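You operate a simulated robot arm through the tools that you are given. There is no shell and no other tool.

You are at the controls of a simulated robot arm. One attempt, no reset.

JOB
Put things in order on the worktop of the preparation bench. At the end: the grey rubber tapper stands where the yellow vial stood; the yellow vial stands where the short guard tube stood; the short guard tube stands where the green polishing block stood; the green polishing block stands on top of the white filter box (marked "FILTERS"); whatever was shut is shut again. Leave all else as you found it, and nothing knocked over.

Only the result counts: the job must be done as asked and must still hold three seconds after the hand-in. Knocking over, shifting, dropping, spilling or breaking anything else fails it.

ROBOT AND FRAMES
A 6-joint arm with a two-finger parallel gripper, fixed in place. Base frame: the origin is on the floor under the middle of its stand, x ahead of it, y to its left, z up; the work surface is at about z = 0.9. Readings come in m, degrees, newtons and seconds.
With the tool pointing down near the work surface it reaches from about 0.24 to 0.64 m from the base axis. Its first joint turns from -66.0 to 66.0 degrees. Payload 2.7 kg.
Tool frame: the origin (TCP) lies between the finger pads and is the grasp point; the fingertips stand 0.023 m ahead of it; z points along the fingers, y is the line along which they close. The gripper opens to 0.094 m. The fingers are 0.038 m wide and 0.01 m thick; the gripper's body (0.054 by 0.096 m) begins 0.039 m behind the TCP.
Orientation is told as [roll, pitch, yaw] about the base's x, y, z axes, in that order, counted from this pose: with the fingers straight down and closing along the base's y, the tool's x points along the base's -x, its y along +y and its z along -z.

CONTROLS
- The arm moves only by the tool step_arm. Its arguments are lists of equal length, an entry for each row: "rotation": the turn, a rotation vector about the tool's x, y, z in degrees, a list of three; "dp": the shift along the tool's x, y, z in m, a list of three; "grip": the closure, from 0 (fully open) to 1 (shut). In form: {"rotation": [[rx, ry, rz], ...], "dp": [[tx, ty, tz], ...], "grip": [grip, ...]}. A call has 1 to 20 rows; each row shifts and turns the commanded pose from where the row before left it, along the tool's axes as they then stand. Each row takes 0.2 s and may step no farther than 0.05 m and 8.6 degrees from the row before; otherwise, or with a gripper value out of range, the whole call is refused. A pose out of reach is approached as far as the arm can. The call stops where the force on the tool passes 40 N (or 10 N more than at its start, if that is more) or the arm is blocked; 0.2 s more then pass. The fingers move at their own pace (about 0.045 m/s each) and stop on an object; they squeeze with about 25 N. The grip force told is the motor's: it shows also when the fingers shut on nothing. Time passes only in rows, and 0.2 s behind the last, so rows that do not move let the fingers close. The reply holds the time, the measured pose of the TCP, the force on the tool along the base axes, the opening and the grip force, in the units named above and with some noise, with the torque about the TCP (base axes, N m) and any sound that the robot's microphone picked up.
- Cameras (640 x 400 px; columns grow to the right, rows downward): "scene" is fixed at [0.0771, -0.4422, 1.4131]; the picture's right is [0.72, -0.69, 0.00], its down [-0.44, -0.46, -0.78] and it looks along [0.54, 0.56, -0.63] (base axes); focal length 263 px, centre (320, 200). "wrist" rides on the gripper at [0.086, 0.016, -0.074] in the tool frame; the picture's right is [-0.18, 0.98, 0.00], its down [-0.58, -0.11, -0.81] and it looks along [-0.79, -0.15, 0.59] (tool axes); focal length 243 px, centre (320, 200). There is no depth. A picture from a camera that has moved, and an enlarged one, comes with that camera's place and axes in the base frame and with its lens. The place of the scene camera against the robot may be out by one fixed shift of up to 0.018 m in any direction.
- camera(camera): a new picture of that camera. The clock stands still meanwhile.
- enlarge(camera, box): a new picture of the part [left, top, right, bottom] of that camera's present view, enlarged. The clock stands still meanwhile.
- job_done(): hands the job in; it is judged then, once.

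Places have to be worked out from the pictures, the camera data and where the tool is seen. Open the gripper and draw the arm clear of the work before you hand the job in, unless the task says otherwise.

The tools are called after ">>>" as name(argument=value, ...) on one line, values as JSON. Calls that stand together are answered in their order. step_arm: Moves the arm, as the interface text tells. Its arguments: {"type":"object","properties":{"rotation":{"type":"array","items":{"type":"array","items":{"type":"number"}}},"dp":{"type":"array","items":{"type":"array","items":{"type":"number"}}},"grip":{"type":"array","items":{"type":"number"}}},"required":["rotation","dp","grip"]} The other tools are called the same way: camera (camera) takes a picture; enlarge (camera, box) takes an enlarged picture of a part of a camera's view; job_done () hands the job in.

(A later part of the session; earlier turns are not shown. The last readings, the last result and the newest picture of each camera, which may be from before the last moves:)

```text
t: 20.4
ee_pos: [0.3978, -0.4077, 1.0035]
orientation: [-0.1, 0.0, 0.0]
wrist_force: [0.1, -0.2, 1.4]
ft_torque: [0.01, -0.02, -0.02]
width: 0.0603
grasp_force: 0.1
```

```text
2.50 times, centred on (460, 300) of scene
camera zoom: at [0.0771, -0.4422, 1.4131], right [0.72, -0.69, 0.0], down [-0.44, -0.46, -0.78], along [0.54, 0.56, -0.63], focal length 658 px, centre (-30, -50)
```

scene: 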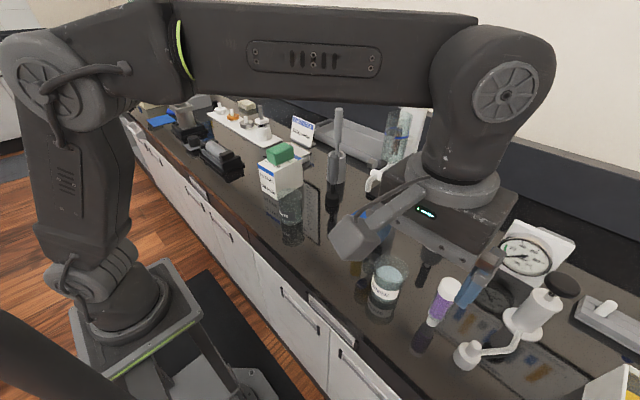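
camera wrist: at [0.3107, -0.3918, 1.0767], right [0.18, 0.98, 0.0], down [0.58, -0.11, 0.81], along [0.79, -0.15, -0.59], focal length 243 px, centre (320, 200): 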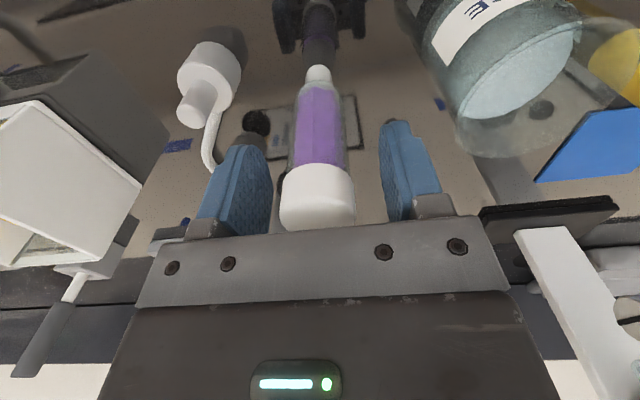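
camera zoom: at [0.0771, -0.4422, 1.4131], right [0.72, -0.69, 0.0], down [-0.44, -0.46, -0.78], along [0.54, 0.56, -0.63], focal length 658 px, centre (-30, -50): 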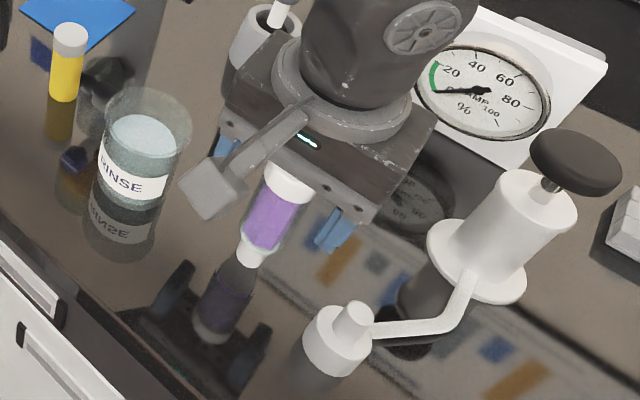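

The cap is between the pads with the tube base centred ≈ (0.399, -0.409). I close on it.

>>> step_arm(rotation=[[0, 0, 0], [0, 0, 0], [0, 0, 0], [0, 0, 0]], dp=[[0, 0, 0], [0, 0, 0], [0, 0, 0], [0, 0, 0]], grip=[0.6, 0.8, 0.9, 0.9])

>>> camera(camera="wrist")

```text
t: 21.4
ee_pos: [0.3973, -0.4082, 1.0035]
orientation: [0.0, 0.1, 0.0]
wrist_force: [-0.2, 0.3, 0.5]
ft_torque: [0.09, 0.0, 0.02]
width: 0.033
grasp_force: 24.9
```

```text
taken
camera wrist: at [0.3106, -0.3919, 1.077], right [0.18, 0.98, 0.0], down [0.58, -0.11, 0.81], along [0.79, -0.15, -0.59], focal length 243 px, centre (320, 200)
```

wrist: 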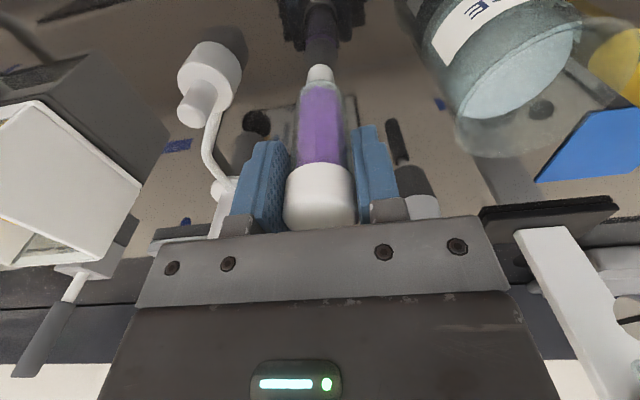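

The cap is held at 0.033 m. I lift a little first and check the whole tube comes along.

>>> step_arm(rotation=[[0, 0, 0], [0, 0, 0], [0, 0, 0], [0, 0, 0]], dp=[[0, 0, -0.01], [0, 0, -0.02], [0, 0, -0.03], [0, 0, -0.03]], grip=[0.9, 0.9, 0.9, 0.9])

>>> camera(camera="wrist")

>>> enlarge(camera="scene", box=[380, 200, 540, 360])

```text
t: 22.4
ee_pos: [0.395, -0.4108, 1.0932]
orientation: [-0.1, 0.0, 0.1]
wrist_force: [0.2, 0.1, -0.9]
ft_torque: [0.01, 0.01, 0.01]
width: 0.0329
grasp_force: 24.6
```

```text
taken
camera wrist: at [0.3082, -0.393, 1.167], right [0.18, 0.98, 0.0], down [0.58, -0.11, 0.81], along [0.79, -0.15, -0.59], focal length 243 px, centre (320, 200)
```

wrist: 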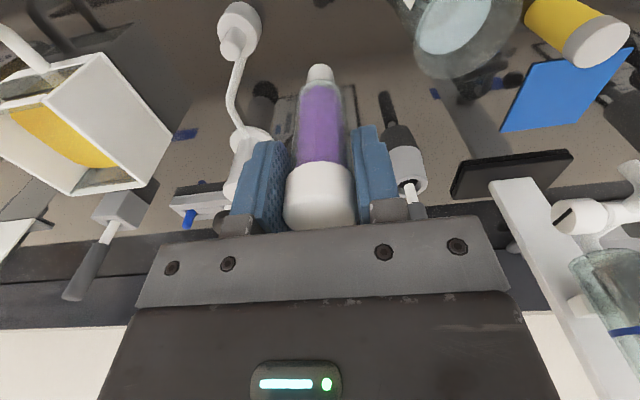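

```text
2.50 times, centred on (460, 280) of scene
camera zoom: at [0.0771, -0.4422, 1.4131], right [0.72, -0.69, 0.0], down [-0.44, -0.46, -0.78], along [0.54, 0.56, -0.63], focal length 658 px, centre (-30, 0)
```

zoom: 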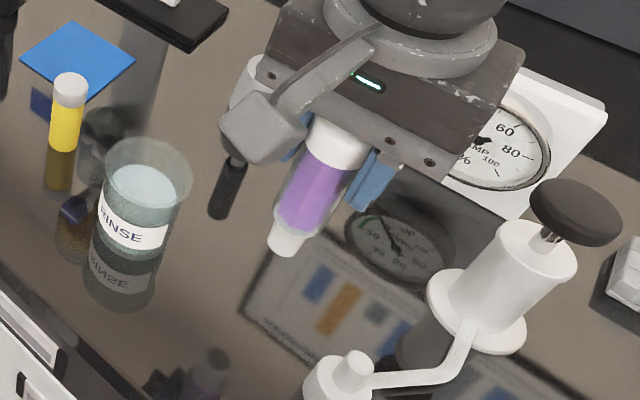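

The whole tube is lifted. I raise it to z ≈ 1.22 and carry it to above the block's old place.

>>> step_arm(rotation=[[0, 0, 0], [0, 0, 0], [0, 0, 0], [0, 0, 0], [0, 0, 0], [0, 0, 0], [0, 0, 0], [0, 0, 0], [0, 0, 0], [0, 0, 0], [0, 0, 0], [0, 0, 0], [0, 0, 0], [0, 0, 0], [0, 0, 0], [0, 0, 0], [0, 0, 0], [0, 0, 0], [0, 0, 0], [0, 0, 0]], dp=[[0, 0, -0.04], [0, 0, -0.045], [0, 0, -0.042], [0, 0.02, 0], [0, 0.042, 0], [0, 0.042, 0], [0, 0.042, 0], [0, 0.042, 0], [0, 0.042, 0], [0, 0.042, 0], [0, 0.042, 0], [0, 0.042, 0], [0, 0.042, 0], [0, 0.042, 0], [0, 0.042, 0], [0, 0.042, 0], [0, 0.042, 0], [0, 0.042, 0], [0, 0.042, 0], [0, 0, 0]], grip=[0.9, 0.9, 0.9, 0.9, 0.9, 0.9, 0.9, 0.9, 0.9, 0.9, 0.9, 0.9, 0.9, 0.9, 0.9, 0.9, 0.9, 0.9, 0.9, 0.9])

>>> camera(camera="wrist")

>>> camera(camera="scene")

```text
t: 26.6
ee_pos: [0.3877, 0.2474, 1.2]
orientation: [0.0, 0.0, 0.0]
wrist_force: [-0.1, -0.1, -1.1]
ft_torque: [0.0, -0.02, 0.0]
width: 0.0332
grasp_force: 24.6
out of reach, approached as far as the arm can: row 3
```

```text
taken
camera wrist: at [0.3014, 0.2643, 1.2734], right [0.18, 0.98, 0.0], down [0.58, -0.11, 0.81], along [0.79, -0.15, -0.59], focal length 243 px, centre (320, 200)
```

wrist: 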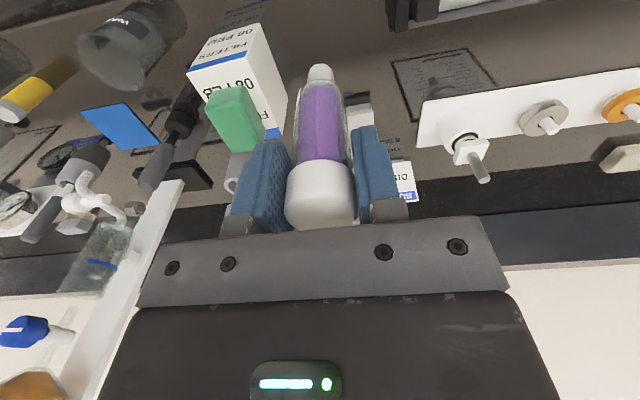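

```text
taken
```

scene: 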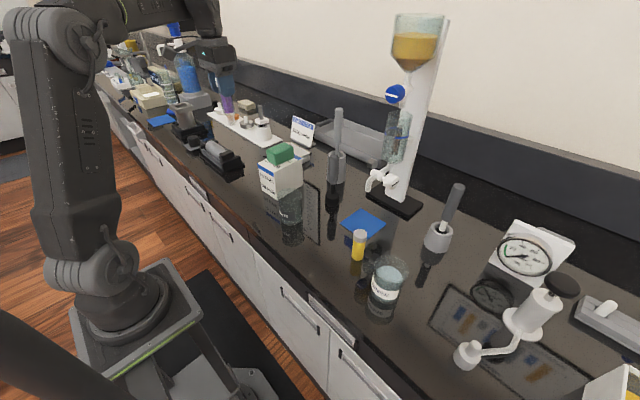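

Now at (0.388, 0.247, 1.20). I correct to x ≈ 0.395, y ≈ 0.243 and descend to z ≈ 1.03, then verify.

>>> step_arm(rotation=[[0, 0, 0], [0, 0, 0], [0, 0, 0], [0, 0, 0], [0, 0, 0], [0, 0, 0], [0, 0, 0]], dp=[[-0.0075, -0.0044, 0], [0, 0, 0.03], [0, 0, 0.035], [0, 0, 0.035], [0, 0, 0.035], [0, 0, 0.03], [0, 0, 0]], grip=[0.9, 0.9, 0.9, 0.9, 0.9, 0.9, 0.9])

>>> camera(camera="wrist")

>>> enlarge(camera="scene", box=[190, 90, 310, 210])

```text
t: 28.2
ee_pos: [0.3976, 0.2429, 1.0376]
orientation: [-0.1, 0.1, 0.0]
wrist_force: [0.0, 0.5, -0.6]
ft_torque: [-0.01, -0.01, -0.03]
width: 0.0329
grasp_force: 25.0
```

```text
taken
camera wrist: at [0.3105, 0.2609, 1.1098], right [0.18, 0.98, 0.0], down [0.58, -0.11, 0.81], along [0.79, -0.15, -0.59], focal length 243 px, centre (320, 200)
```

wrist: 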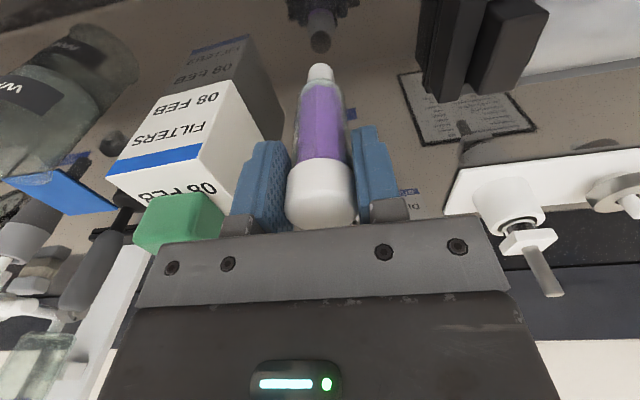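

```text
3.33 times, centred on (250, 150) of scene
camera zoom: at [0.0771, -0.4421, 1.4131], right [0.72, -0.69, 0.0], down [-0.44, -0.46, -0.78], along [0.54, 0.56, -0.63], focal length 878 px, centre (553, 367)
```

zoom: 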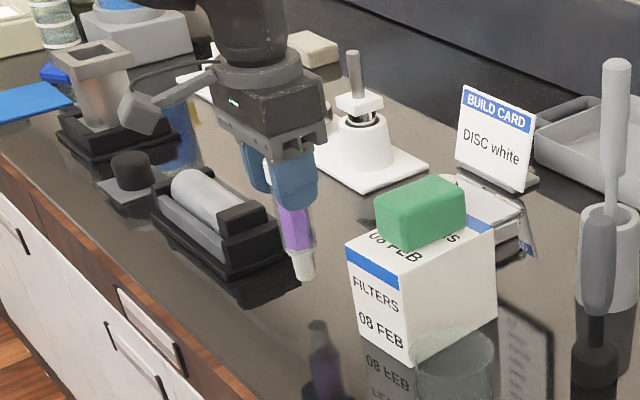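

The tube hangs over the block's old spot. I lower to ≈ 1.008 and then slowly to contact.

>>> step_arm(rotation=[[0, 0, 0], [0, 0, 0], [0, 0, 0], [0, 0, 0]], dp=[[0.001, -0.0005, 0.015], [0, 0, 0.012], [0, 0, 0.003], [0, 0, 0]], grip=[0.9, 0.9, 0.9, 0.9])

```text
t: 29.2
ee_pos: [0.3953, 0.2426, 1.0085]
orientation: [-0.1, -0.1, 0.0]
wrist_force: [-0.8, -0.2, 5.7]
ft_torque: [-0.13, 0.1, 0.02]
width: 0.0334
grasp_force: 25.0
```

A force of 5.7 N shows; I wait one row to check whether this is contact.

>>> step_arm(rotation=[[0, 0, 0]], dp=[[0, 0, 0.001]], grip=[0.9])

>>> enlarge(camera="wrist", box=[240, 20, 400, 180])

>>> enlarge(camera="scene", box=[210, 110, 290, 190])

```text
t: 29.6
ee_pos: [0.3944, 0.243, 1.0067]
orientation: [0.0, -0.3, 0.0]
wrist_force: [0.1, -0.3, 14.0]
ft_torque: [-0.23, -0.08, -0.05]
width: 0.0331
grasp_force: 25.1
```

```text
2.50 times, centred on (320, 100) of wrist
camera zoom: at [0.3077, 0.2596, 1.0803], right [0.18, 0.98, 0.0], down [0.58, -0.11, 0.81], along [0.8, -0.15, -0.59], focal length 606 px, centre (320, 450)
```

zoom: 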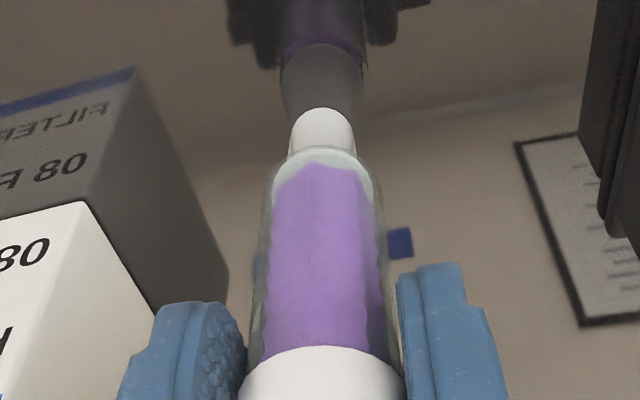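

```text
5.00 times, centred on (250, 150) of scene
camera zoom: at [0.0769, -0.4422, 1.4131], right [0.72, -0.69, 0.0], down [-0.44, -0.46, -0.78], along [0.54, 0.56, -0.63], focal length 1316 px, centre (670, 450)
```

zoom: 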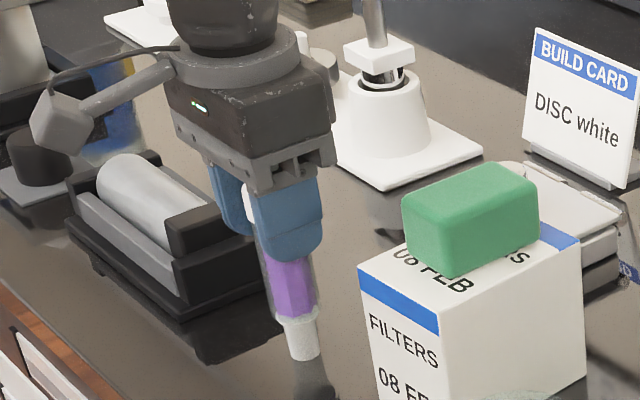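

Contact is confirmed: neck meets its reflection. I ease up ~1.5 mm and read the force before opening.

>>> step_arm(rotation=[[0, 0, 0], [0, 0, 0]], dp=[[0, 0, -0.001], [0, 0, -0.0005]], grip=[0.9, 0.9])

```text
t: 30.2
ee_pos: [0.3943, 0.243, 1.0062]
orientation: [-0.1, -0.1, -0.2]
wrist_force: [2.2, -0.1, 7.5]
ft_torque: [-0.17, -0.3, -0.01]
width: 0.0332
grasp_force: 24.7
```

Still 7.5 N; I raise another millimetre.

>>> step_arm(rotation=[[0, 0, 0], [0, 0, 0]], dp=[[0, 0, -0.001], [0, 0, 0]], grip=[0.9, 0.9])

```text
t: 30.8
ee_pos: [0.3928, 0.2442, 1.0088]
orientation: [-0.1, 0.1, 0.1]
wrist_force: [0.4, -0.9, 0.3]
ft_torque: [0.01, 0.01, -0.04]
width: 0.0332
grasp_force: 25.1
```

Force is now ~0, with the tube at the surface. I open the fingers gradually and check that it stands.

>>> step_arm(rotation=[[0, 0, 0], [0, 0, 0], [0, 0, 0], [0, 0, 0], [0, 0, 0], [0, 0, 0]], dp=[[0, 0, 0], [0, 0, 0], [0, 0, 0], [0, 0, 0], [0, 0, 0], [0, 0, 0]], grip=[0.63, 0.61, 0.58, 0.5, 0.4, 0.36])

>>> camera(camera="wrist")

>>> enlarge(camera="scene", box=[210, 110, 290, 190])

```text
t: 32.2
ee_pos: [0.3931, 0.2442, 1.0094]
orientation: [-0.2, 0.1, 0.1]
wrist_force: [0.1, 0.4, -0.3]
ft_torque: [-0.01, 0.0, 0.01]
width: 0.0602
grasp_force: 0.0
```

```text
taken
camera wrist: at [0.3067, 0.2607, 1.0818], right [0.18, 0.98, 0.0], down [0.58, -0.11, 0.81], along [0.79, -0.15, -0.59], focal length 243 px, centre (320, 200)
```

wrist: 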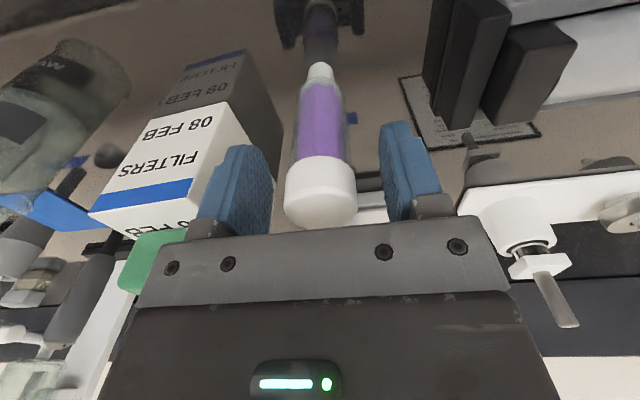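

```text
5.00 times, centred on (250, 150) of scene
camera zoom: at [0.0771, -0.4422, 1.4131], right [0.72, -0.69, 0.0], down [-0.44, -0.46, -0.78], along [0.54, 0.56, -0.63], focal length 1316 px, centre (670, 450)
```

zoom: 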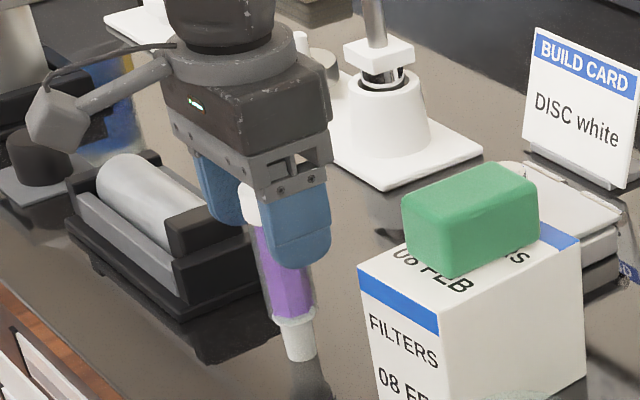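

The guard tube stands on its own at ≈ (0.397, 0.244). I retreat straight up, then look again.

>>> step_arm(rotation=[[0, 0, 0], [0, 0, 0], [0, 0, 0], [0, 0, 0], [0, 0, 0], [0, 0, 0]], dp=[[0, 0, -0.01], [0, 0, -0.03], [0, 0, -0.04], [0, 0, -0.04], [0, 0, -0.04], [0.03, 0, -0.02]], grip=[0.3, 0.3, 0.3, 0.2, 0, 0])

>>> camera(camera="wrist")

>>> enlarge(camera="scene", box=[210, 100, 310, 200])

```text
t: 33.6
ee_pos: [0.362, 0.2427, 1.1896]
orientation: [0.0, 0.1, 0.0]
wrist_force: [0.0, -0.4, 0.4]
ft_torque: [-0.02, 0.0, 0.02]
width: 0.0939
grasp_force: 0.0
```

```text
taken
camera wrist: at [0.2762, 0.2601, 1.2629], right [0.18, 0.98, 0.0], down [0.58, -0.11, 0.81], along [0.79, -0.15, -0.59], focal length 243 px, centre (320, 200)
```

wrist: 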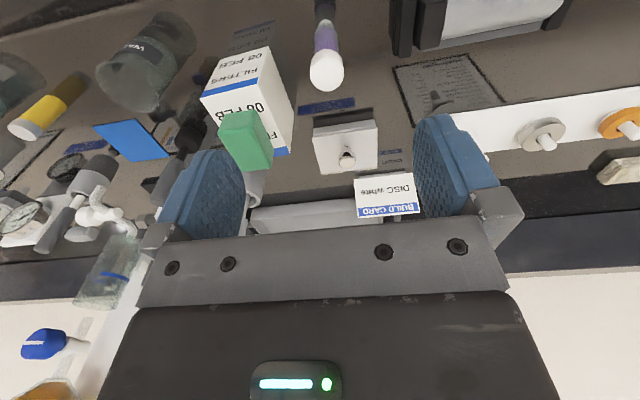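

```text
4.00 times, centred on (260, 150) of scene
camera zoom: at [0.0771, -0.4421, 1.4131], right [0.72, -0.69, 0.0], down [-0.44, -0.46, -0.78], along [0.54, 0.56, -0.63], focal length 1053 px, centre (560, 400)
```

zoom: 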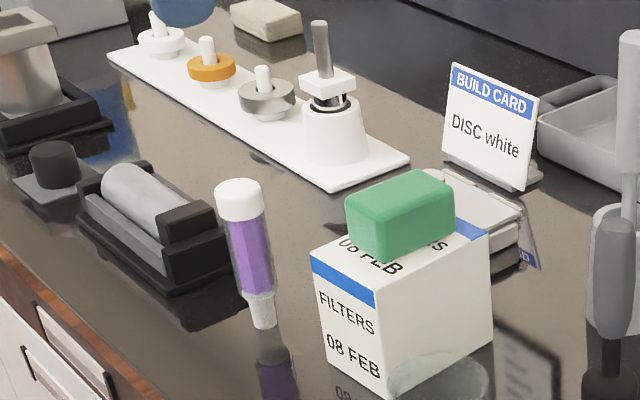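

The tube stands upright in the block's former place. Next the vial: I travel to a viewing pose near (0.31, -0.21).

>>> step_arm(rotation=[[0, 0, 0], [0, 0, 0], [0, 0, 0], [0, 0, 0], [0, 0, 0], [0, 0, 0], [0, 0, 0], [0, 0, 0], [0, 0, 0], [0, 0, 0], [0, 0, 0], [0, 0, 0]], dp=[[0.005, -0.044, 0], [0.005, -0.044, 0], [0.005, -0.044, 0], [0.005, -0.044, 0], [0.005, -0.044, 0], [0.005, -0.044, 0], [0.005, -0.044, 0], [0.005, -0.044, 0], [0.005, -0.044, 0], [0.005, -0.044, 0], [0, -0.01, 0.04], [0, 0, 0.04]], grip=[0.2, 0.3, 0.36, 0.36, 0.36, 0.36, 0.36, 0.36, 0.36, 0.36, 0.36, 0.36])

>>> camera(camera="wrist")

>>> enlarge(camera="wrist", box=[220, 0, 420, 200])

>>> camera(camera="scene")

```text
t: 36.2
ee_pos: [0.3157, -0.205, 1.1085]
orientation: [-0.1, -0.1, 0.0]
wrist_force: [0.3, -0.9, -0.6]
ft_torque: [0.04, 0.01, 0.03]
width: 0.0602
grasp_force: 0.1
```

```text
taken
camera wrist: at [0.2286, -0.1895, 1.1818], right [0.18, 0.98, 0.0], down [0.58, -0.11, 0.81], along [0.79, -0.15, -0.59], focal length 243 px, centre (320, 200)
```

wrist: 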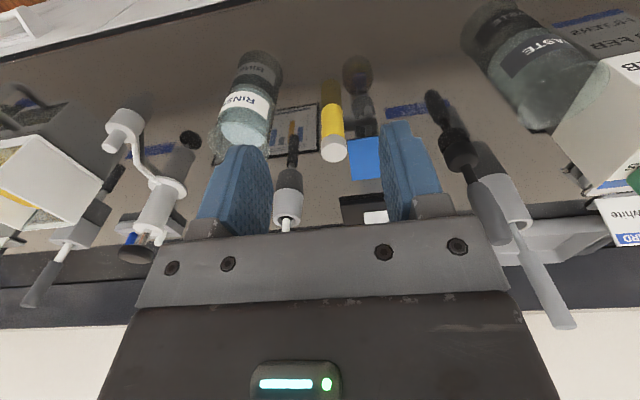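

```text
2.00 times, centred on (320, 100) of wrist
camera zoom: at [0.2286, -0.1895, 1.1818], right [0.18, 0.98, 0.0], down [0.58, -0.11, 0.81], along [0.79, -0.15, -0.59], focal length 485 px, centre (320, 400)
```

zoom: 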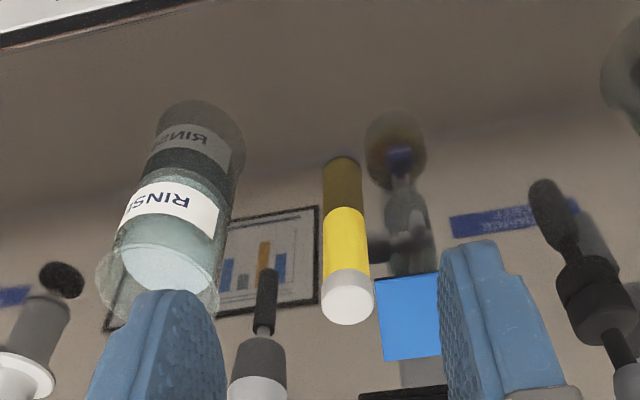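

```text
taken
```

scene: 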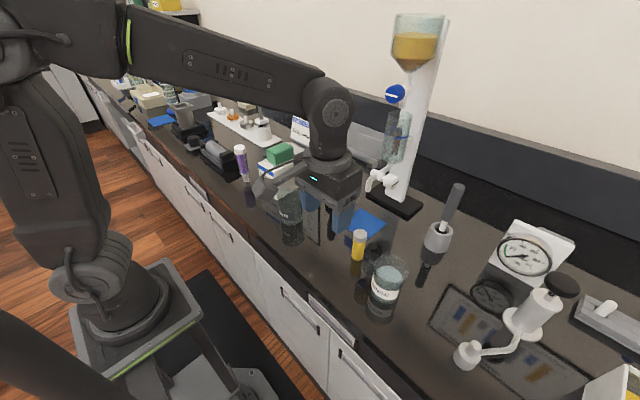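

The vial stands at ≈ (0.417, -0.209), ~0.076 m tall and ~0.029 m across. I move above it at z ≈ 1.03 and check.

>>> step_arm(rotation=[[0, 0, 0], [0, 0, 0], [0, 0, 0], [0, 0, 0]], dp=[[-0.0253, -0.001, 0], [-0.0253, -0.001, 0.02], [-0.0253, -0.001, 0.03], [-0.0253, -0.001, 0.028]], grip=[0.36, 0.36, 0.36, 0.36])

>>> camera(camera="wrist")

>>> enlarge(camera="wrist", box=[220, 0, 420, 200])

>>> enlarge(camera="scene", box=[300, 180, 440, 320])

```text
t: 37.2
ee_pos: [0.4152, -0.2116, 1.0302]
orientation: [-0.1, 0.0, 0.0]
wrist_force: [0.2, -0.6, -0.2]
ft_torque: [-0.01, 0.02, 0.01]
width: 0.06
grasp_force: 0.1
```

```text
taken
camera wrist: at [0.3281, -0.194, 1.1031], right [0.18, 0.98, 0.0], down [0.58, -0.11, 0.81], along [0.79, -0.15, -0.59], focal length 243 px, centre (320, 200)
```

wrist: 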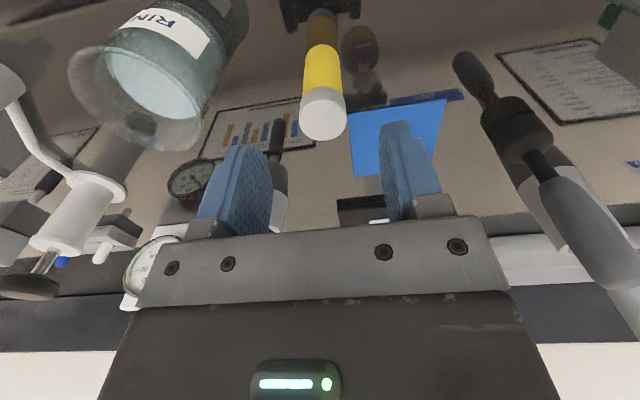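

```text
2.00 times, centred on (320, 100) of wrist
camera zoom: at [0.3281, -0.194, 1.1031], right [0.18, 0.98, 0.0], down [0.58, -0.11, 0.81], along [0.79, -0.15, -0.59], focal length 485 px, centre (320, 400)
```

zoom: 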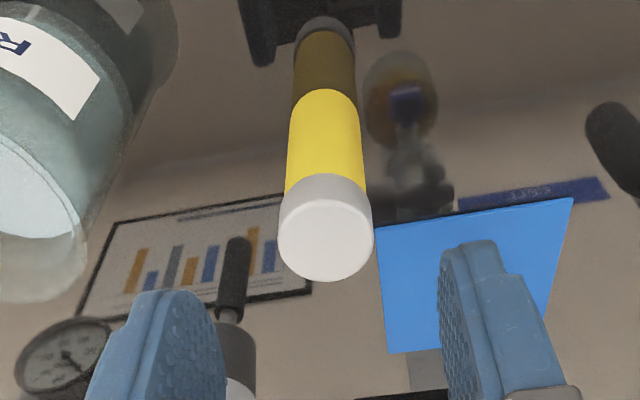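

```text
2.86 times, centred on (370, 250) of scene
camera zoom: at [0.0771, -0.4421, 1.4131], right [0.72, -0.69, 0.0], down [-0.44, -0.46, -0.78], along [0.54, 0.56, -0.63], focal length 752 px, centre (177, 57)
```

zoom: 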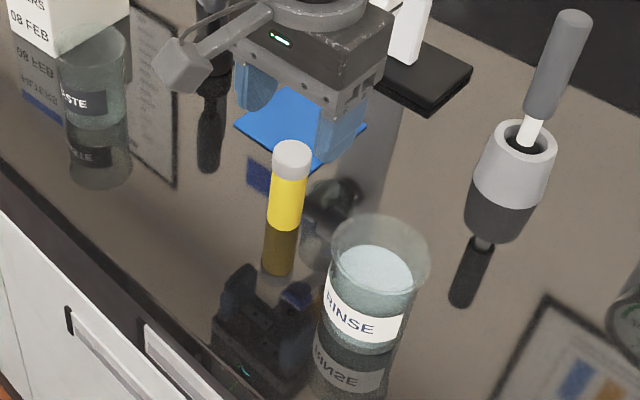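

The vial is centred at ≈ (0.418, -0.209), top ≈ 0.975. I shift by (+3, +1.5) mm, descend to z ≈ 0.951 and close.

>>> step_arm(rotation=[[0, 0, 0], [0, 0, 0], [0, 0, 0], [0, 0, 0], [0, 0, 0]], dp=[[-0.003, 0.0015, 0.01], [0, 0, 0.025], [0, 0, 0.025], [0, 0, 0.019], [0, 0, 0]], grip=[0.36, 0.36, 0.36, 0.36, 0.36])

>>> camera(camera="wrist")

```text
t: 38.4
ee_pos: [0.4183, -0.2112, 0.9508]
orientation: [-0.2, 0.0, -0.1]
wrist_force: [-0.6, 0.3, -0.3]
ft_torque: [0.0, -0.02, -0.01]
width: 0.0601
grasp_force: 0.1
```

```text
taken
camera wrist: at [0.3322, -0.1933, 1.0247], right [0.18, 0.98, 0.0], down [0.58, -0.11, 0.81], along [0.79, -0.15, -0.59], focal length 243 px, centre (320, 200)
```

wrist: 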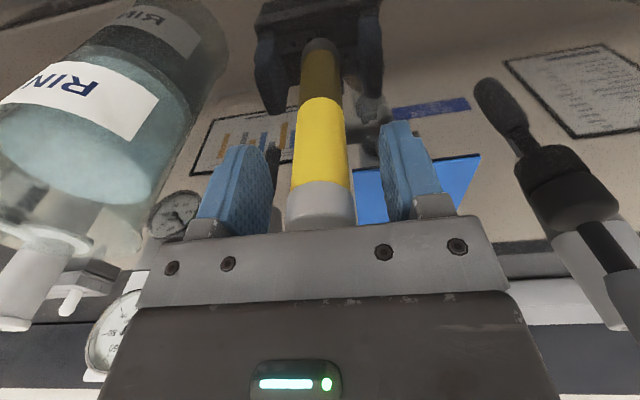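

The vial sits centred between the pads; I close on it and lift slightly.

>>> step_arm(rotation=[[0, 0, 0], [0, 0, 0], [0, 0, 0], [0, 0, 0], [0, 0, 0]], dp=[[0, 0, 0], [0, 0, 0], [0, 0, 0], [0, 0, 0], [0, 0, 0]], grip=[0.6, 0.8, 0.9, 0.9, 0.9])

>>> camera(camera="wrist")

```text
t: 39.6
ee_pos: [0.4192, -0.2103, 0.9513]
orientation: [-0.1, 0.0, 0.0]
wrist_force: [0.3, 0.0, 0.1]
ft_torque: [0.0, 0.04, 0.03]
width: 0.0282
grasp_force: 25.5
```

```text
taken
camera wrist: at [0.3322, -0.1932, 1.0249], right [0.18, 0.98, 0.0], down [0.58, -0.11, 0.81], along [0.79, -0.15, -0.59], focal length 243 px, centre (320, 200)
```

wrist: 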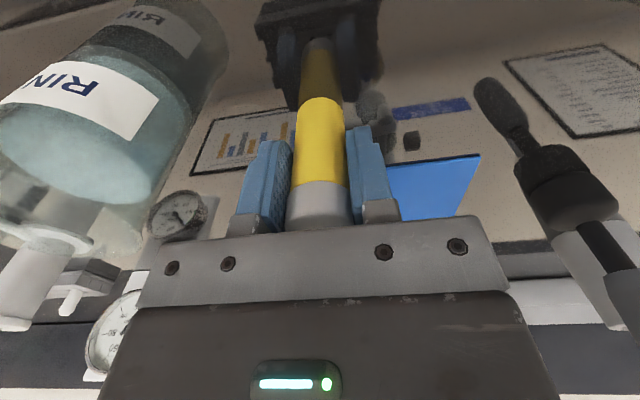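

Held at 0.028 m. I lift to z ≈ 1.13 and carry it to above the tube's former place (0.399, -0.409).

>>> step_arm(rotation=[[0, 0, 0], [0, 0, 0], [0, 0, 0], [0, 0, 0], [0, 0, 0], [0, 0, 0], [0, 0, 0], [0, 0, 0], [0, 0, 0], [0, 0, 0], [0, 0, 0]], dp=[[0, 0, -0.02], [0, 0, -0.04], [0, 0, -0.04], [0, 0, -0.04], [0, 0, -0.04], [0.004, -0.0398, 0], [0.004, -0.0398, 0], [0.004, -0.0398, 0], [0.004, -0.0398, 0], [0.004, -0.0398, 0], [0, 0, 0]], grip=[0.9, 0.9, 0.9, 0.9, 0.9, 0.9, 0.9, 0.9, 0.9, 0.9, 0.9])

>>> camera(camera="wrist")

>>> camera(camera="scene")

```text
t: 42.0
ee_pos: [0.3975, -0.4071, 1.1296]
orientation: [0.0, 0.0, 0.0]
wrist_force: [0.6, 0.3, -0.5]
ft_torque: [0.02, -0.02, -0.04]
width: 0.0282
grasp_force: 24.4
```

```text
taken
camera wrist: at [0.3101, -0.3905, 1.204], right [0.18, 0.98, 0.0], down [0.58, -0.11, 0.81], along [0.79, -0.15, -0.59], focal length 243 px, centre (320, 200)
```

wrist: 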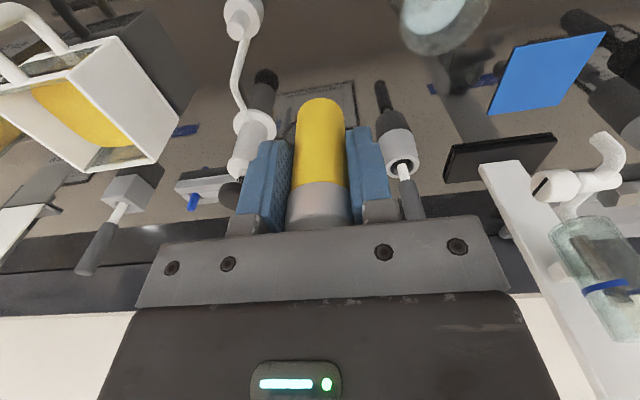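

```text
taken
```

scene: 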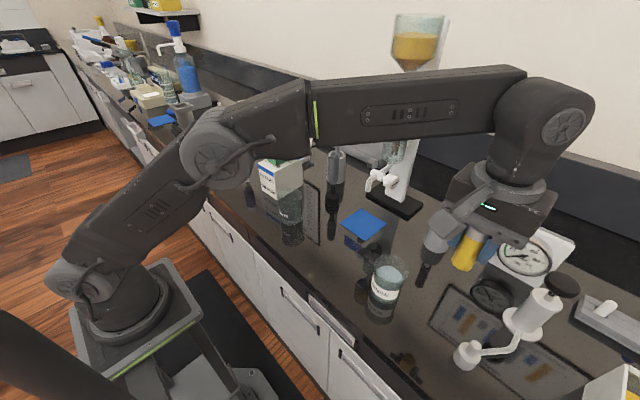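

I adjust by (+2, -2) mm and lower to z ≈ 0.975 to check clearance from the RINSE beaker and the white crank.

>>> step_arm(rotation=[[0, 0, 0], [0, 0, 0], [0, 0, 0], [0, 0, 0], [0, 0, 0], [0, 0, 0]], dp=[[-0.002, -0.002, 0.02], [0, 0, 0.04], [0, 0, 0.04], [0, 0, 0.03], [0, 0, 0.025], [0, 0, 0]], grip=[0.9, 0.9, 0.9, 0.9, 0.9, 0.9])

>>> camera(camera="wrist")

>>> enlarge(camera="scene", box=[370, 230, 530, 390])

```text
t: 43.4
ee_pos: [0.4016, -0.409, 0.9759]
orientation: [0.0, 0.0, 0.0]
wrist_force: [-0.7, 1.2, -0.8]
ft_torque: [0.04, 0.01, -0.01]
width: 0.0282
grasp_force: 24.8
```

```text
taken
camera wrist: at [0.3147, -0.3929, 1.0492], right [0.18, 0.98, 0.0], down [0.58, -0.11, 0.81], along [0.79, -0.15, -0.59], focal length 243 px, centre (320, 200)
```

wrist: 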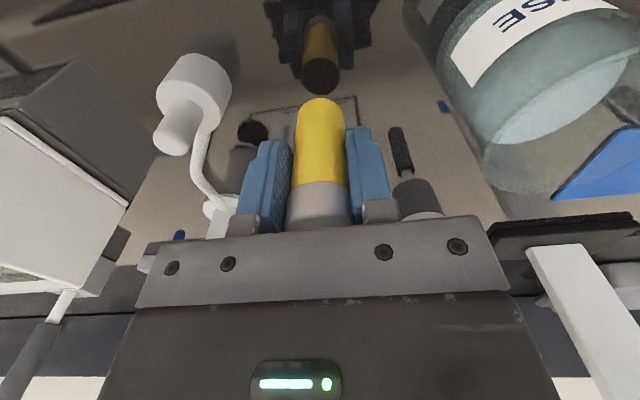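

```text
2.50 times, centred on (450, 310) of scene
camera zoom: at [0.0771, -0.4422, 1.4131], right [0.72, -0.69, 0.0], down [-0.44, -0.46, -0.78], along [0.54, 0.56, -0.63], focal length 658 px, centre (-5, -75)
```

zoom: 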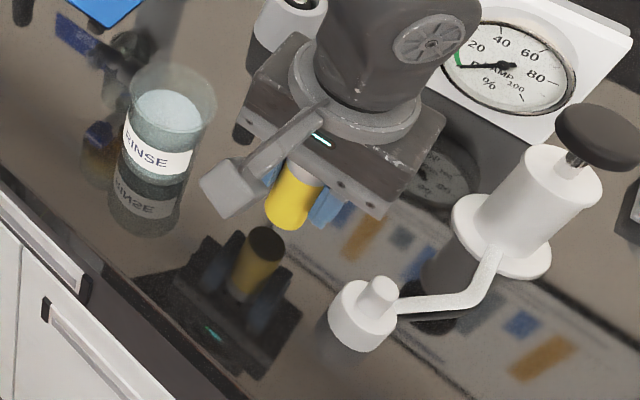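

All clear. I lower further to ≈ 0.956, then slowly to contact.

>>> step_arm(rotation=[[0, 0, 0], [0, 0, 0], [0, 0, 0]], dp=[[0.0015, 0, 0.01], [0, 0, 0.01], [0, 0, 0.001]], grip=[0.9, 0.9, 0.9])

```text
t: 44.2
ee_pos: [0.4003, -0.4103, 0.9551]
orientation: [-0.1, -0.1, 0.0]
wrist_force: [-0.3, -0.1, -1.0]
ft_torque: [-0.02, 0.01, -0.02]
width: 0.0284
grasp_force: 24.8
```

No contact yet; I step down 1 mm at a time.

>>> step_arm(rotation=[[0, 0, 0], [0, 0, 0]], dp=[[0, 0, 0.0015], [0, 0, 0.001]], grip=[0.9, 0.9])

```text
t: 44.8
ee_pos: [0.3976, -0.409, 0.9522]
orientation: [0.0, 0.1, 0.0]
wrist_force: [0.8, -0.3, -0.3]
ft_torque: [0.04, 0.02, -0.05]
width: 0.0282
grasp_force: 24.8
```

>>> step_arm(rotation=[[0, 0, 0], [0, 0, 0]], dp=[[0, 0, 0.001], [0, 0, 0.0005]], grip=[0.9, 0.9])

>>> enlarge(camera="wrist", box=[270, 40, 370, 140])

```text
t: 45.4
ee_pos: [0.3982, -0.4086, 0.9517]
orientation: [-0.1, 0.0, 0.0]
wrist_force: [0.1, -0.1, -0.3]
ft_torque: [-0.01, 0.0, -0.03]
width: 0.028
grasp_force: 24.6
```

```text
4.00 times, centred on (320, 90) of wrist
camera zoom: at [0.3111, -0.393, 1.0252], right [0.18, 0.98, 0.0], down [0.58, -0.11, 0.81], along [0.79, -0.15, -0.59], focal length 970 px, centre (320, 640)
```

zoom: 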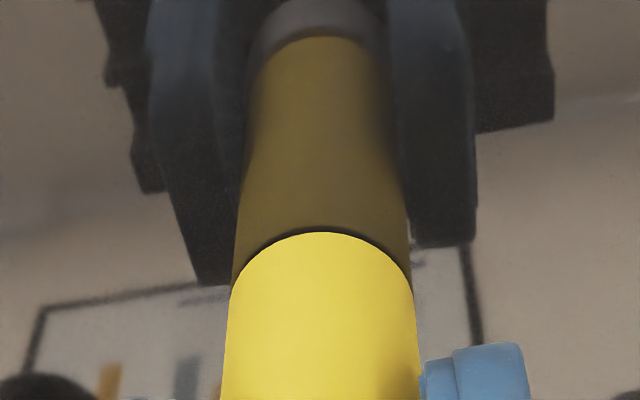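

Only a thin dark gap remains between the vial and its reflection; I lower another millimetre.

>>> step_arm(rotation=[[0, 0, 0], [0, 0, 0]], dp=[[0, 0, 0.0008], [0, 0, 0]], grip=[0.9, 0.9])

>>> enlarge(camera="wrist", box=[270, 40, 370, 140])

```text
t: 46.0
ee_pos: [0.3976, -0.4089, 0.9521]
orientation: [-0.1, 0.0, 0.0]
wrist_force: [-0.4, 1.1, 3.1]
ft_torque: [0.01, 0.08, -0.02]
width: 0.0282
grasp_force: 24.4
```

```text
4.00 times, centred on (320, 90) of wrist
camera zoom: at [0.3112, -0.3931, 1.0247], right [0.18, 0.98, 0.0], down [0.58, -0.11, 0.81], along [0.79, -0.15, -0.59], focal length 970 px, centre (320, 640)
```

zoom: 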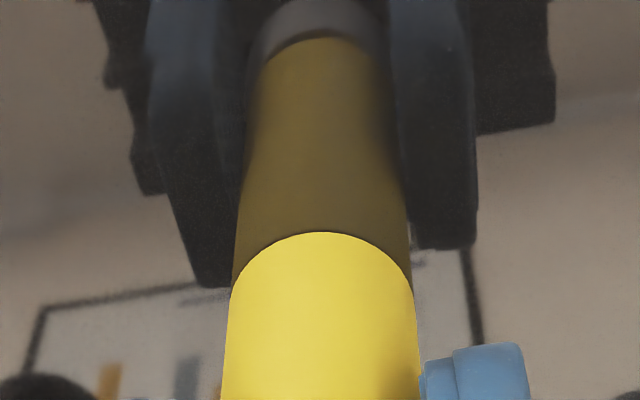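

Light contact (3 N) and the gap has closed. I open gradually to about 0.045 m and check the vial stands.

>>> step_arm(rotation=[[0, 0, 0], [0, 0, 0], [0, 0, 0], [0, 0, 0], [0, 0, 0]], dp=[[0, 0, 0], [0, 0, 0], [0, 0, 0], [0, 0, 0], [0, 0, 0]], grip=[0.68, 0.66, 0.6, 0.52, 0.5])

>>> camera(camera="wrist")

```text
t: 47.2
ee_pos: [0.398, -0.4112, 0.9519]
orientation: [-0.1, -0.1, 0.0]
wrist_force: [-0.5, 0.1, -0.6]
ft_torque: [0.01, 0.02, -0.01]
width: 0.0469
grasp_force: 0.1
```

```text
taken
camera wrist: at [0.3112, -0.3931, 1.0244], right [0.18, 0.98, 0.0], down [0.58, -0.11, 0.81], along [0.79, -0.15, -0.59], focal length 243 px, centre (320, 200)
```

wrist: 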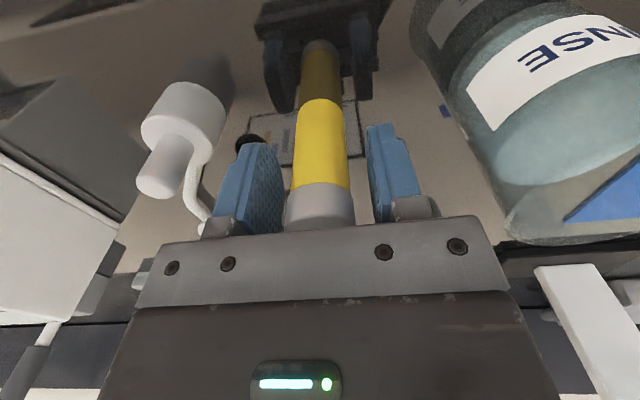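

The vial stands at ≈ (0.399, -0.409). I retreat straight up and move to a viewing pose for the tapper.

>>> step_arm(rotation=[[0, 0, 0], [0, 0, 0], [0, 0, 0], [0, 0, 0], [0, 0, 0], [0, 0, 0], [0, 0, 0], [0, 0, 0], [0, 0, 0], [0, 0, 0], [0, 0, 0], [0, 0, 0], [0, 0, 0], [0, 0, 0], [0, 0, 0]], dp=[[0, 0, -0.01], [0, 0, -0.03], [0, 0, -0.04], [0, 0, -0.045], [0, 0, -0.045], [0, 0, -0.03], [0, 0.042, 0], [0, 0.042, 0], [0, 0.042, 0], [0, 0.042, 0], [0, 0.042, 0], [0, 0.042, 0], [0, 0.042, 0], [0, 0.042, 0], [0, 0.042, 0]], grip=[0.5, 0.5, 0.4, 0.36, 0.36, 0.36, 0.36, 0.36, 0.36, 0.36, 0.36, 0.36, 0.36, 0.36, 0.36])

>>> camera(camera="wrist")

>>> camera(camera="scene")

```text
t: 50.4
ee_pos: [0.3963, -0.032, 1.1511]
orientation: [-0.2, 0.0, -0.2]
wrist_force: [-0.7, 0.0, -0.4]
ft_torque: [-0.02, -0.01, -0.01]
width: 0.0598
grasp_force: 0.0
```

```text
taken
camera wrist: at [0.3097, -0.0145, 1.2246], right [0.19, 0.98, 0.0], down [0.58, -0.11, 0.81], along [0.79, -0.15, -0.59], focal length 243 px, centre (320, 200)
```

wrist: 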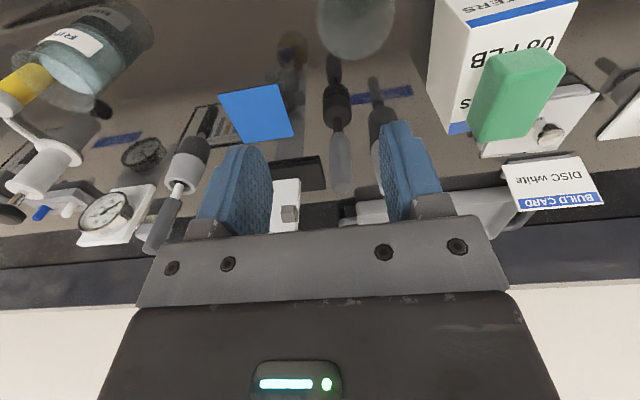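

```text
taken
```

scene: 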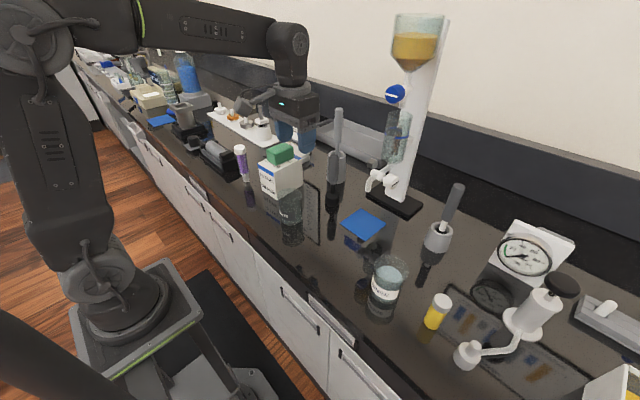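

The vial stands in the tube's place. I enlarge on the tapper and its neighbours.

>>> enlarge(camera="wrist", box=[260, 40, 440, 220])

>>> enlarge(camera="scene", box=[290, 90, 420, 240])

>>> enlarge(camera="scene", box=[380, 240, 520, 380])

```text
2.22 times, centred on (350, 130) of wrist
camera zoom: at [0.3097, -0.0145, 1.2246], right [0.19, 0.98, 0.0], down [0.58, -0.11, 0.81], along [0.79, -0.15, -0.59], focal length 539 px, centre (253, 356)
```

zoom: 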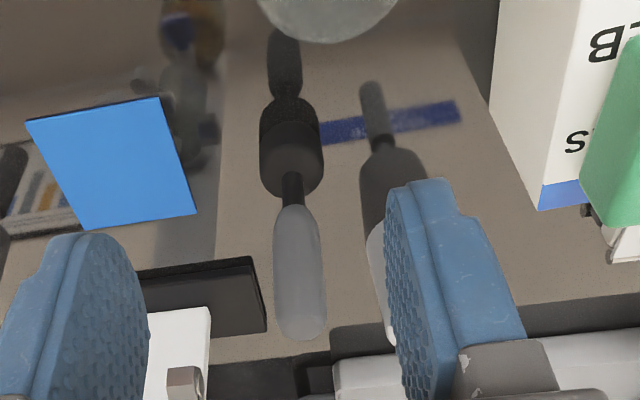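

```text
2.67 times, centred on (355, 165) of scene
camera zoom: at [0.0771, -0.4422, 1.4131], right [0.72, -0.69, 0.0], down [-0.44, -0.46, -0.78], along [0.54, 0.56, -0.63], focal length 702 px, centre (227, 293)
```

zoom: 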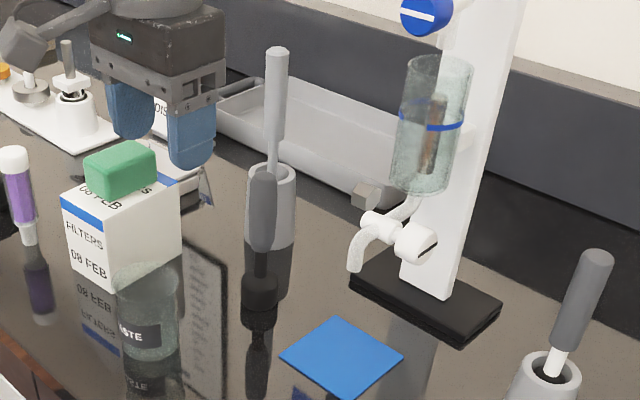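

```text
2.86 times, centred on (450, 310) of scene
camera zoom: at [0.0771, -0.4422, 1.4131], right [0.72, -0.69, 0.0], down [-0.44, -0.46, -0.78], along [0.54, 0.56, -0.63], focal length 752 px, centre (-51, -114)
```

zoom: 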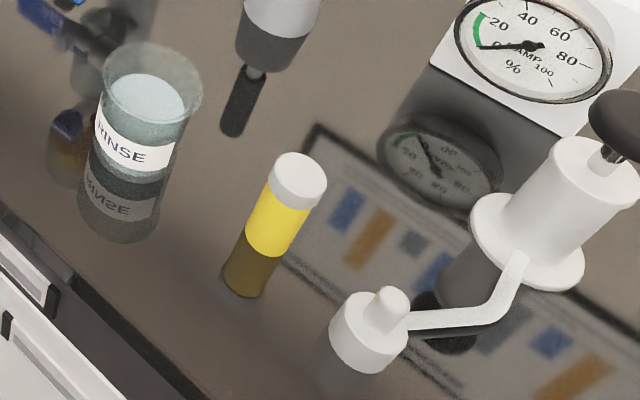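

The tapper's foot is centred near (0.526, -0.028), handle top ≈ 1.05–1.06. The grey cup with the tall rod is behind it at ≈ (0.62, 0.054). I approach halfway to refine.

>>> step_arm(rotation=[[0, 0, 0], [0, 0, 0], [0, 0, 0], [0, 0, 0]], dp=[[-0.02, 0, 0.005], [-0.02, 0.001, 0.005], [-0.02, 0.001, 0.005], [0, 0, 0]], grip=[0.4, 0.4, 0.4, 0.4])

>>> camera(camera="wrist")

>>> enlarge(camera="wrist", box=[250, 0, 450, 200])

>>> enlarge(camera="scene", box=[270, 60, 430, 240])

```text
t: 51.4
ee_pos: [0.4593, -0.0284, 1.1367]
orientation: [-0.1, 0.0, 0.0]
wrist_force: [-0.3, -0.4, -0.3]
ft_torque: [0.0, 0.0, 0.0]
width: 0.0563
grasp_force: 0.0
```

```text
taken
camera wrist: at [0.3715, -0.0118, 1.2086], right [0.18, 0.98, 0.0], down [0.58, -0.11, 0.81], along [0.79, -0.15, -0.59], focal length 243 px, centre (320, 200)
```

wrist: 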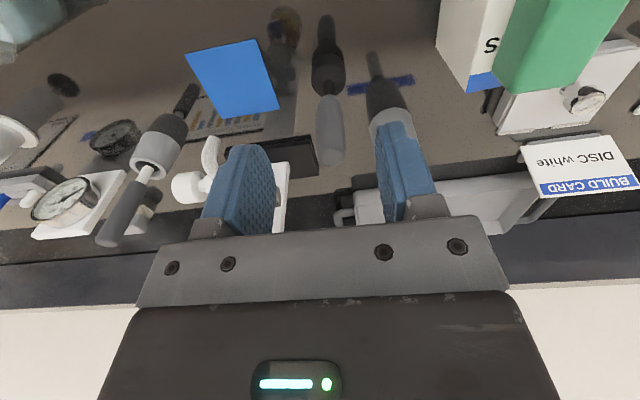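

```text
2.00 times, centred on (350, 100) of wrist
camera zoom: at [0.3715, -0.0118, 1.2086], right [0.18, 0.98, 0.0], down [0.58, -0.11, 0.81], along [0.79, -0.15, -0.59], focal length 485 px, centre (260, 400)
```

zoom: 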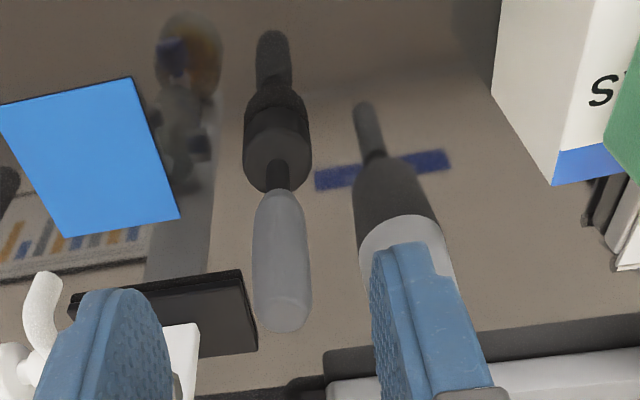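

```text
2.22 times, centred on (350, 150) of scene
camera zoom: at [0.0771, -0.4421, 1.4131], right [0.72, -0.69, 0.0], down [-0.44, -0.46, -0.78], along [0.54, 0.56, -0.63], focal length 585 px, centre (253, 311)
```

zoom: 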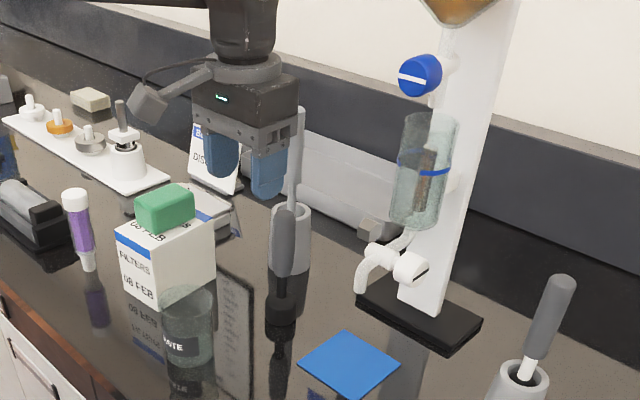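

The tapper is at ≈ (0.5235, -0.029), top ≈ 1.05; the cup behind is at ≈ (0.61, 0.055). I move over the tapper at z ≈ 1.10.

>>> step_arm(rotation=[[0, 0, 0], [0, 0, 0], [0, 0, 0], [0, 0, 0]], dp=[[-0.022, 0, 0.01], [-0.022, -0.001, 0.013], [-0.021, 0, 0.013], [0, 0, 0]], grip=[0.36, 0.36, 0.36, 0.36])

>>> camera(camera="wrist")

>>> enlarge(camera="wrist", box=[220, 0, 420, 200])

>>> enlarge(camera="scene", box=[270, 60, 430, 240])

```text
t: 52.4
ee_pos: [0.5232, -0.0312, 1.1003]
orientation: [-0.2, -0.1, 0.0]
wrist_force: [0.3, -0.3, -0.2]
ft_torque: [-0.01, 0.01, 0.03]
width: 0.0599
grasp_force: 0.0
```

```text
taken
camera wrist: at [0.4362, -0.0136, 1.1729], right [0.18, 0.98, 0.0], down [0.58, -0.11, 0.81], along [0.79, -0.15, -0.59], focal length 243 px, centre (320, 200)
```

wrist: 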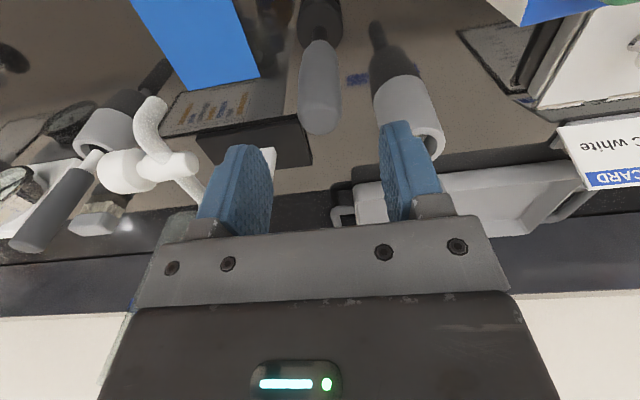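

```text
2.00 times, centred on (320, 100) of wrist
camera zoom: at [0.4362, -0.0136, 1.1729], right [0.18, 0.98, 0.0], down [0.58, -0.11, 0.81], along [0.79, -0.15, -0.59], focal length 485 px, centre (320, 400)
```

zoom: 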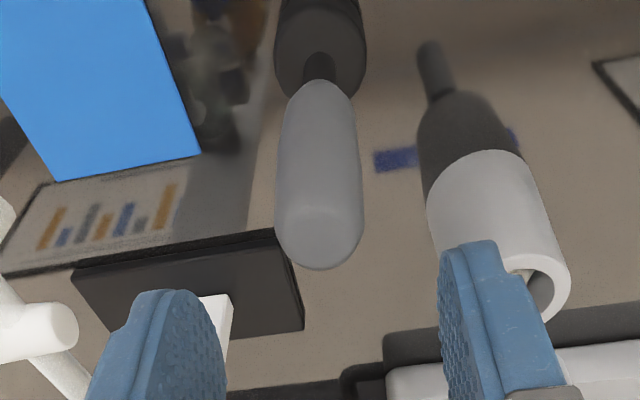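

```text
2.22 times, centred on (350, 150) of scene
camera zoom: at [0.0771, -0.4422, 1.4131], right [0.72, -0.69, 0.0], down [-0.44, -0.46, -0.78], along [0.54, 0.56, -0.63], focal length 585 px, centre (253, 311)
```

zoom: 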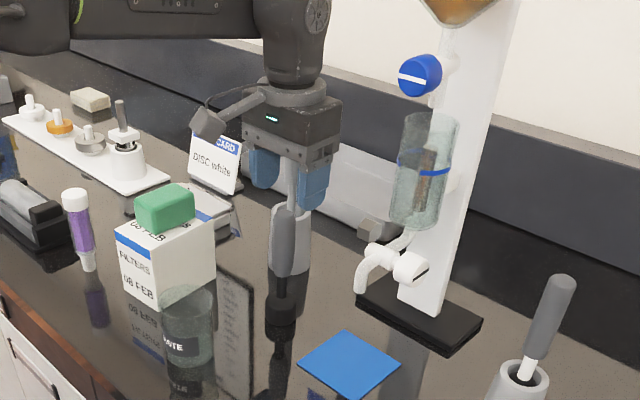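

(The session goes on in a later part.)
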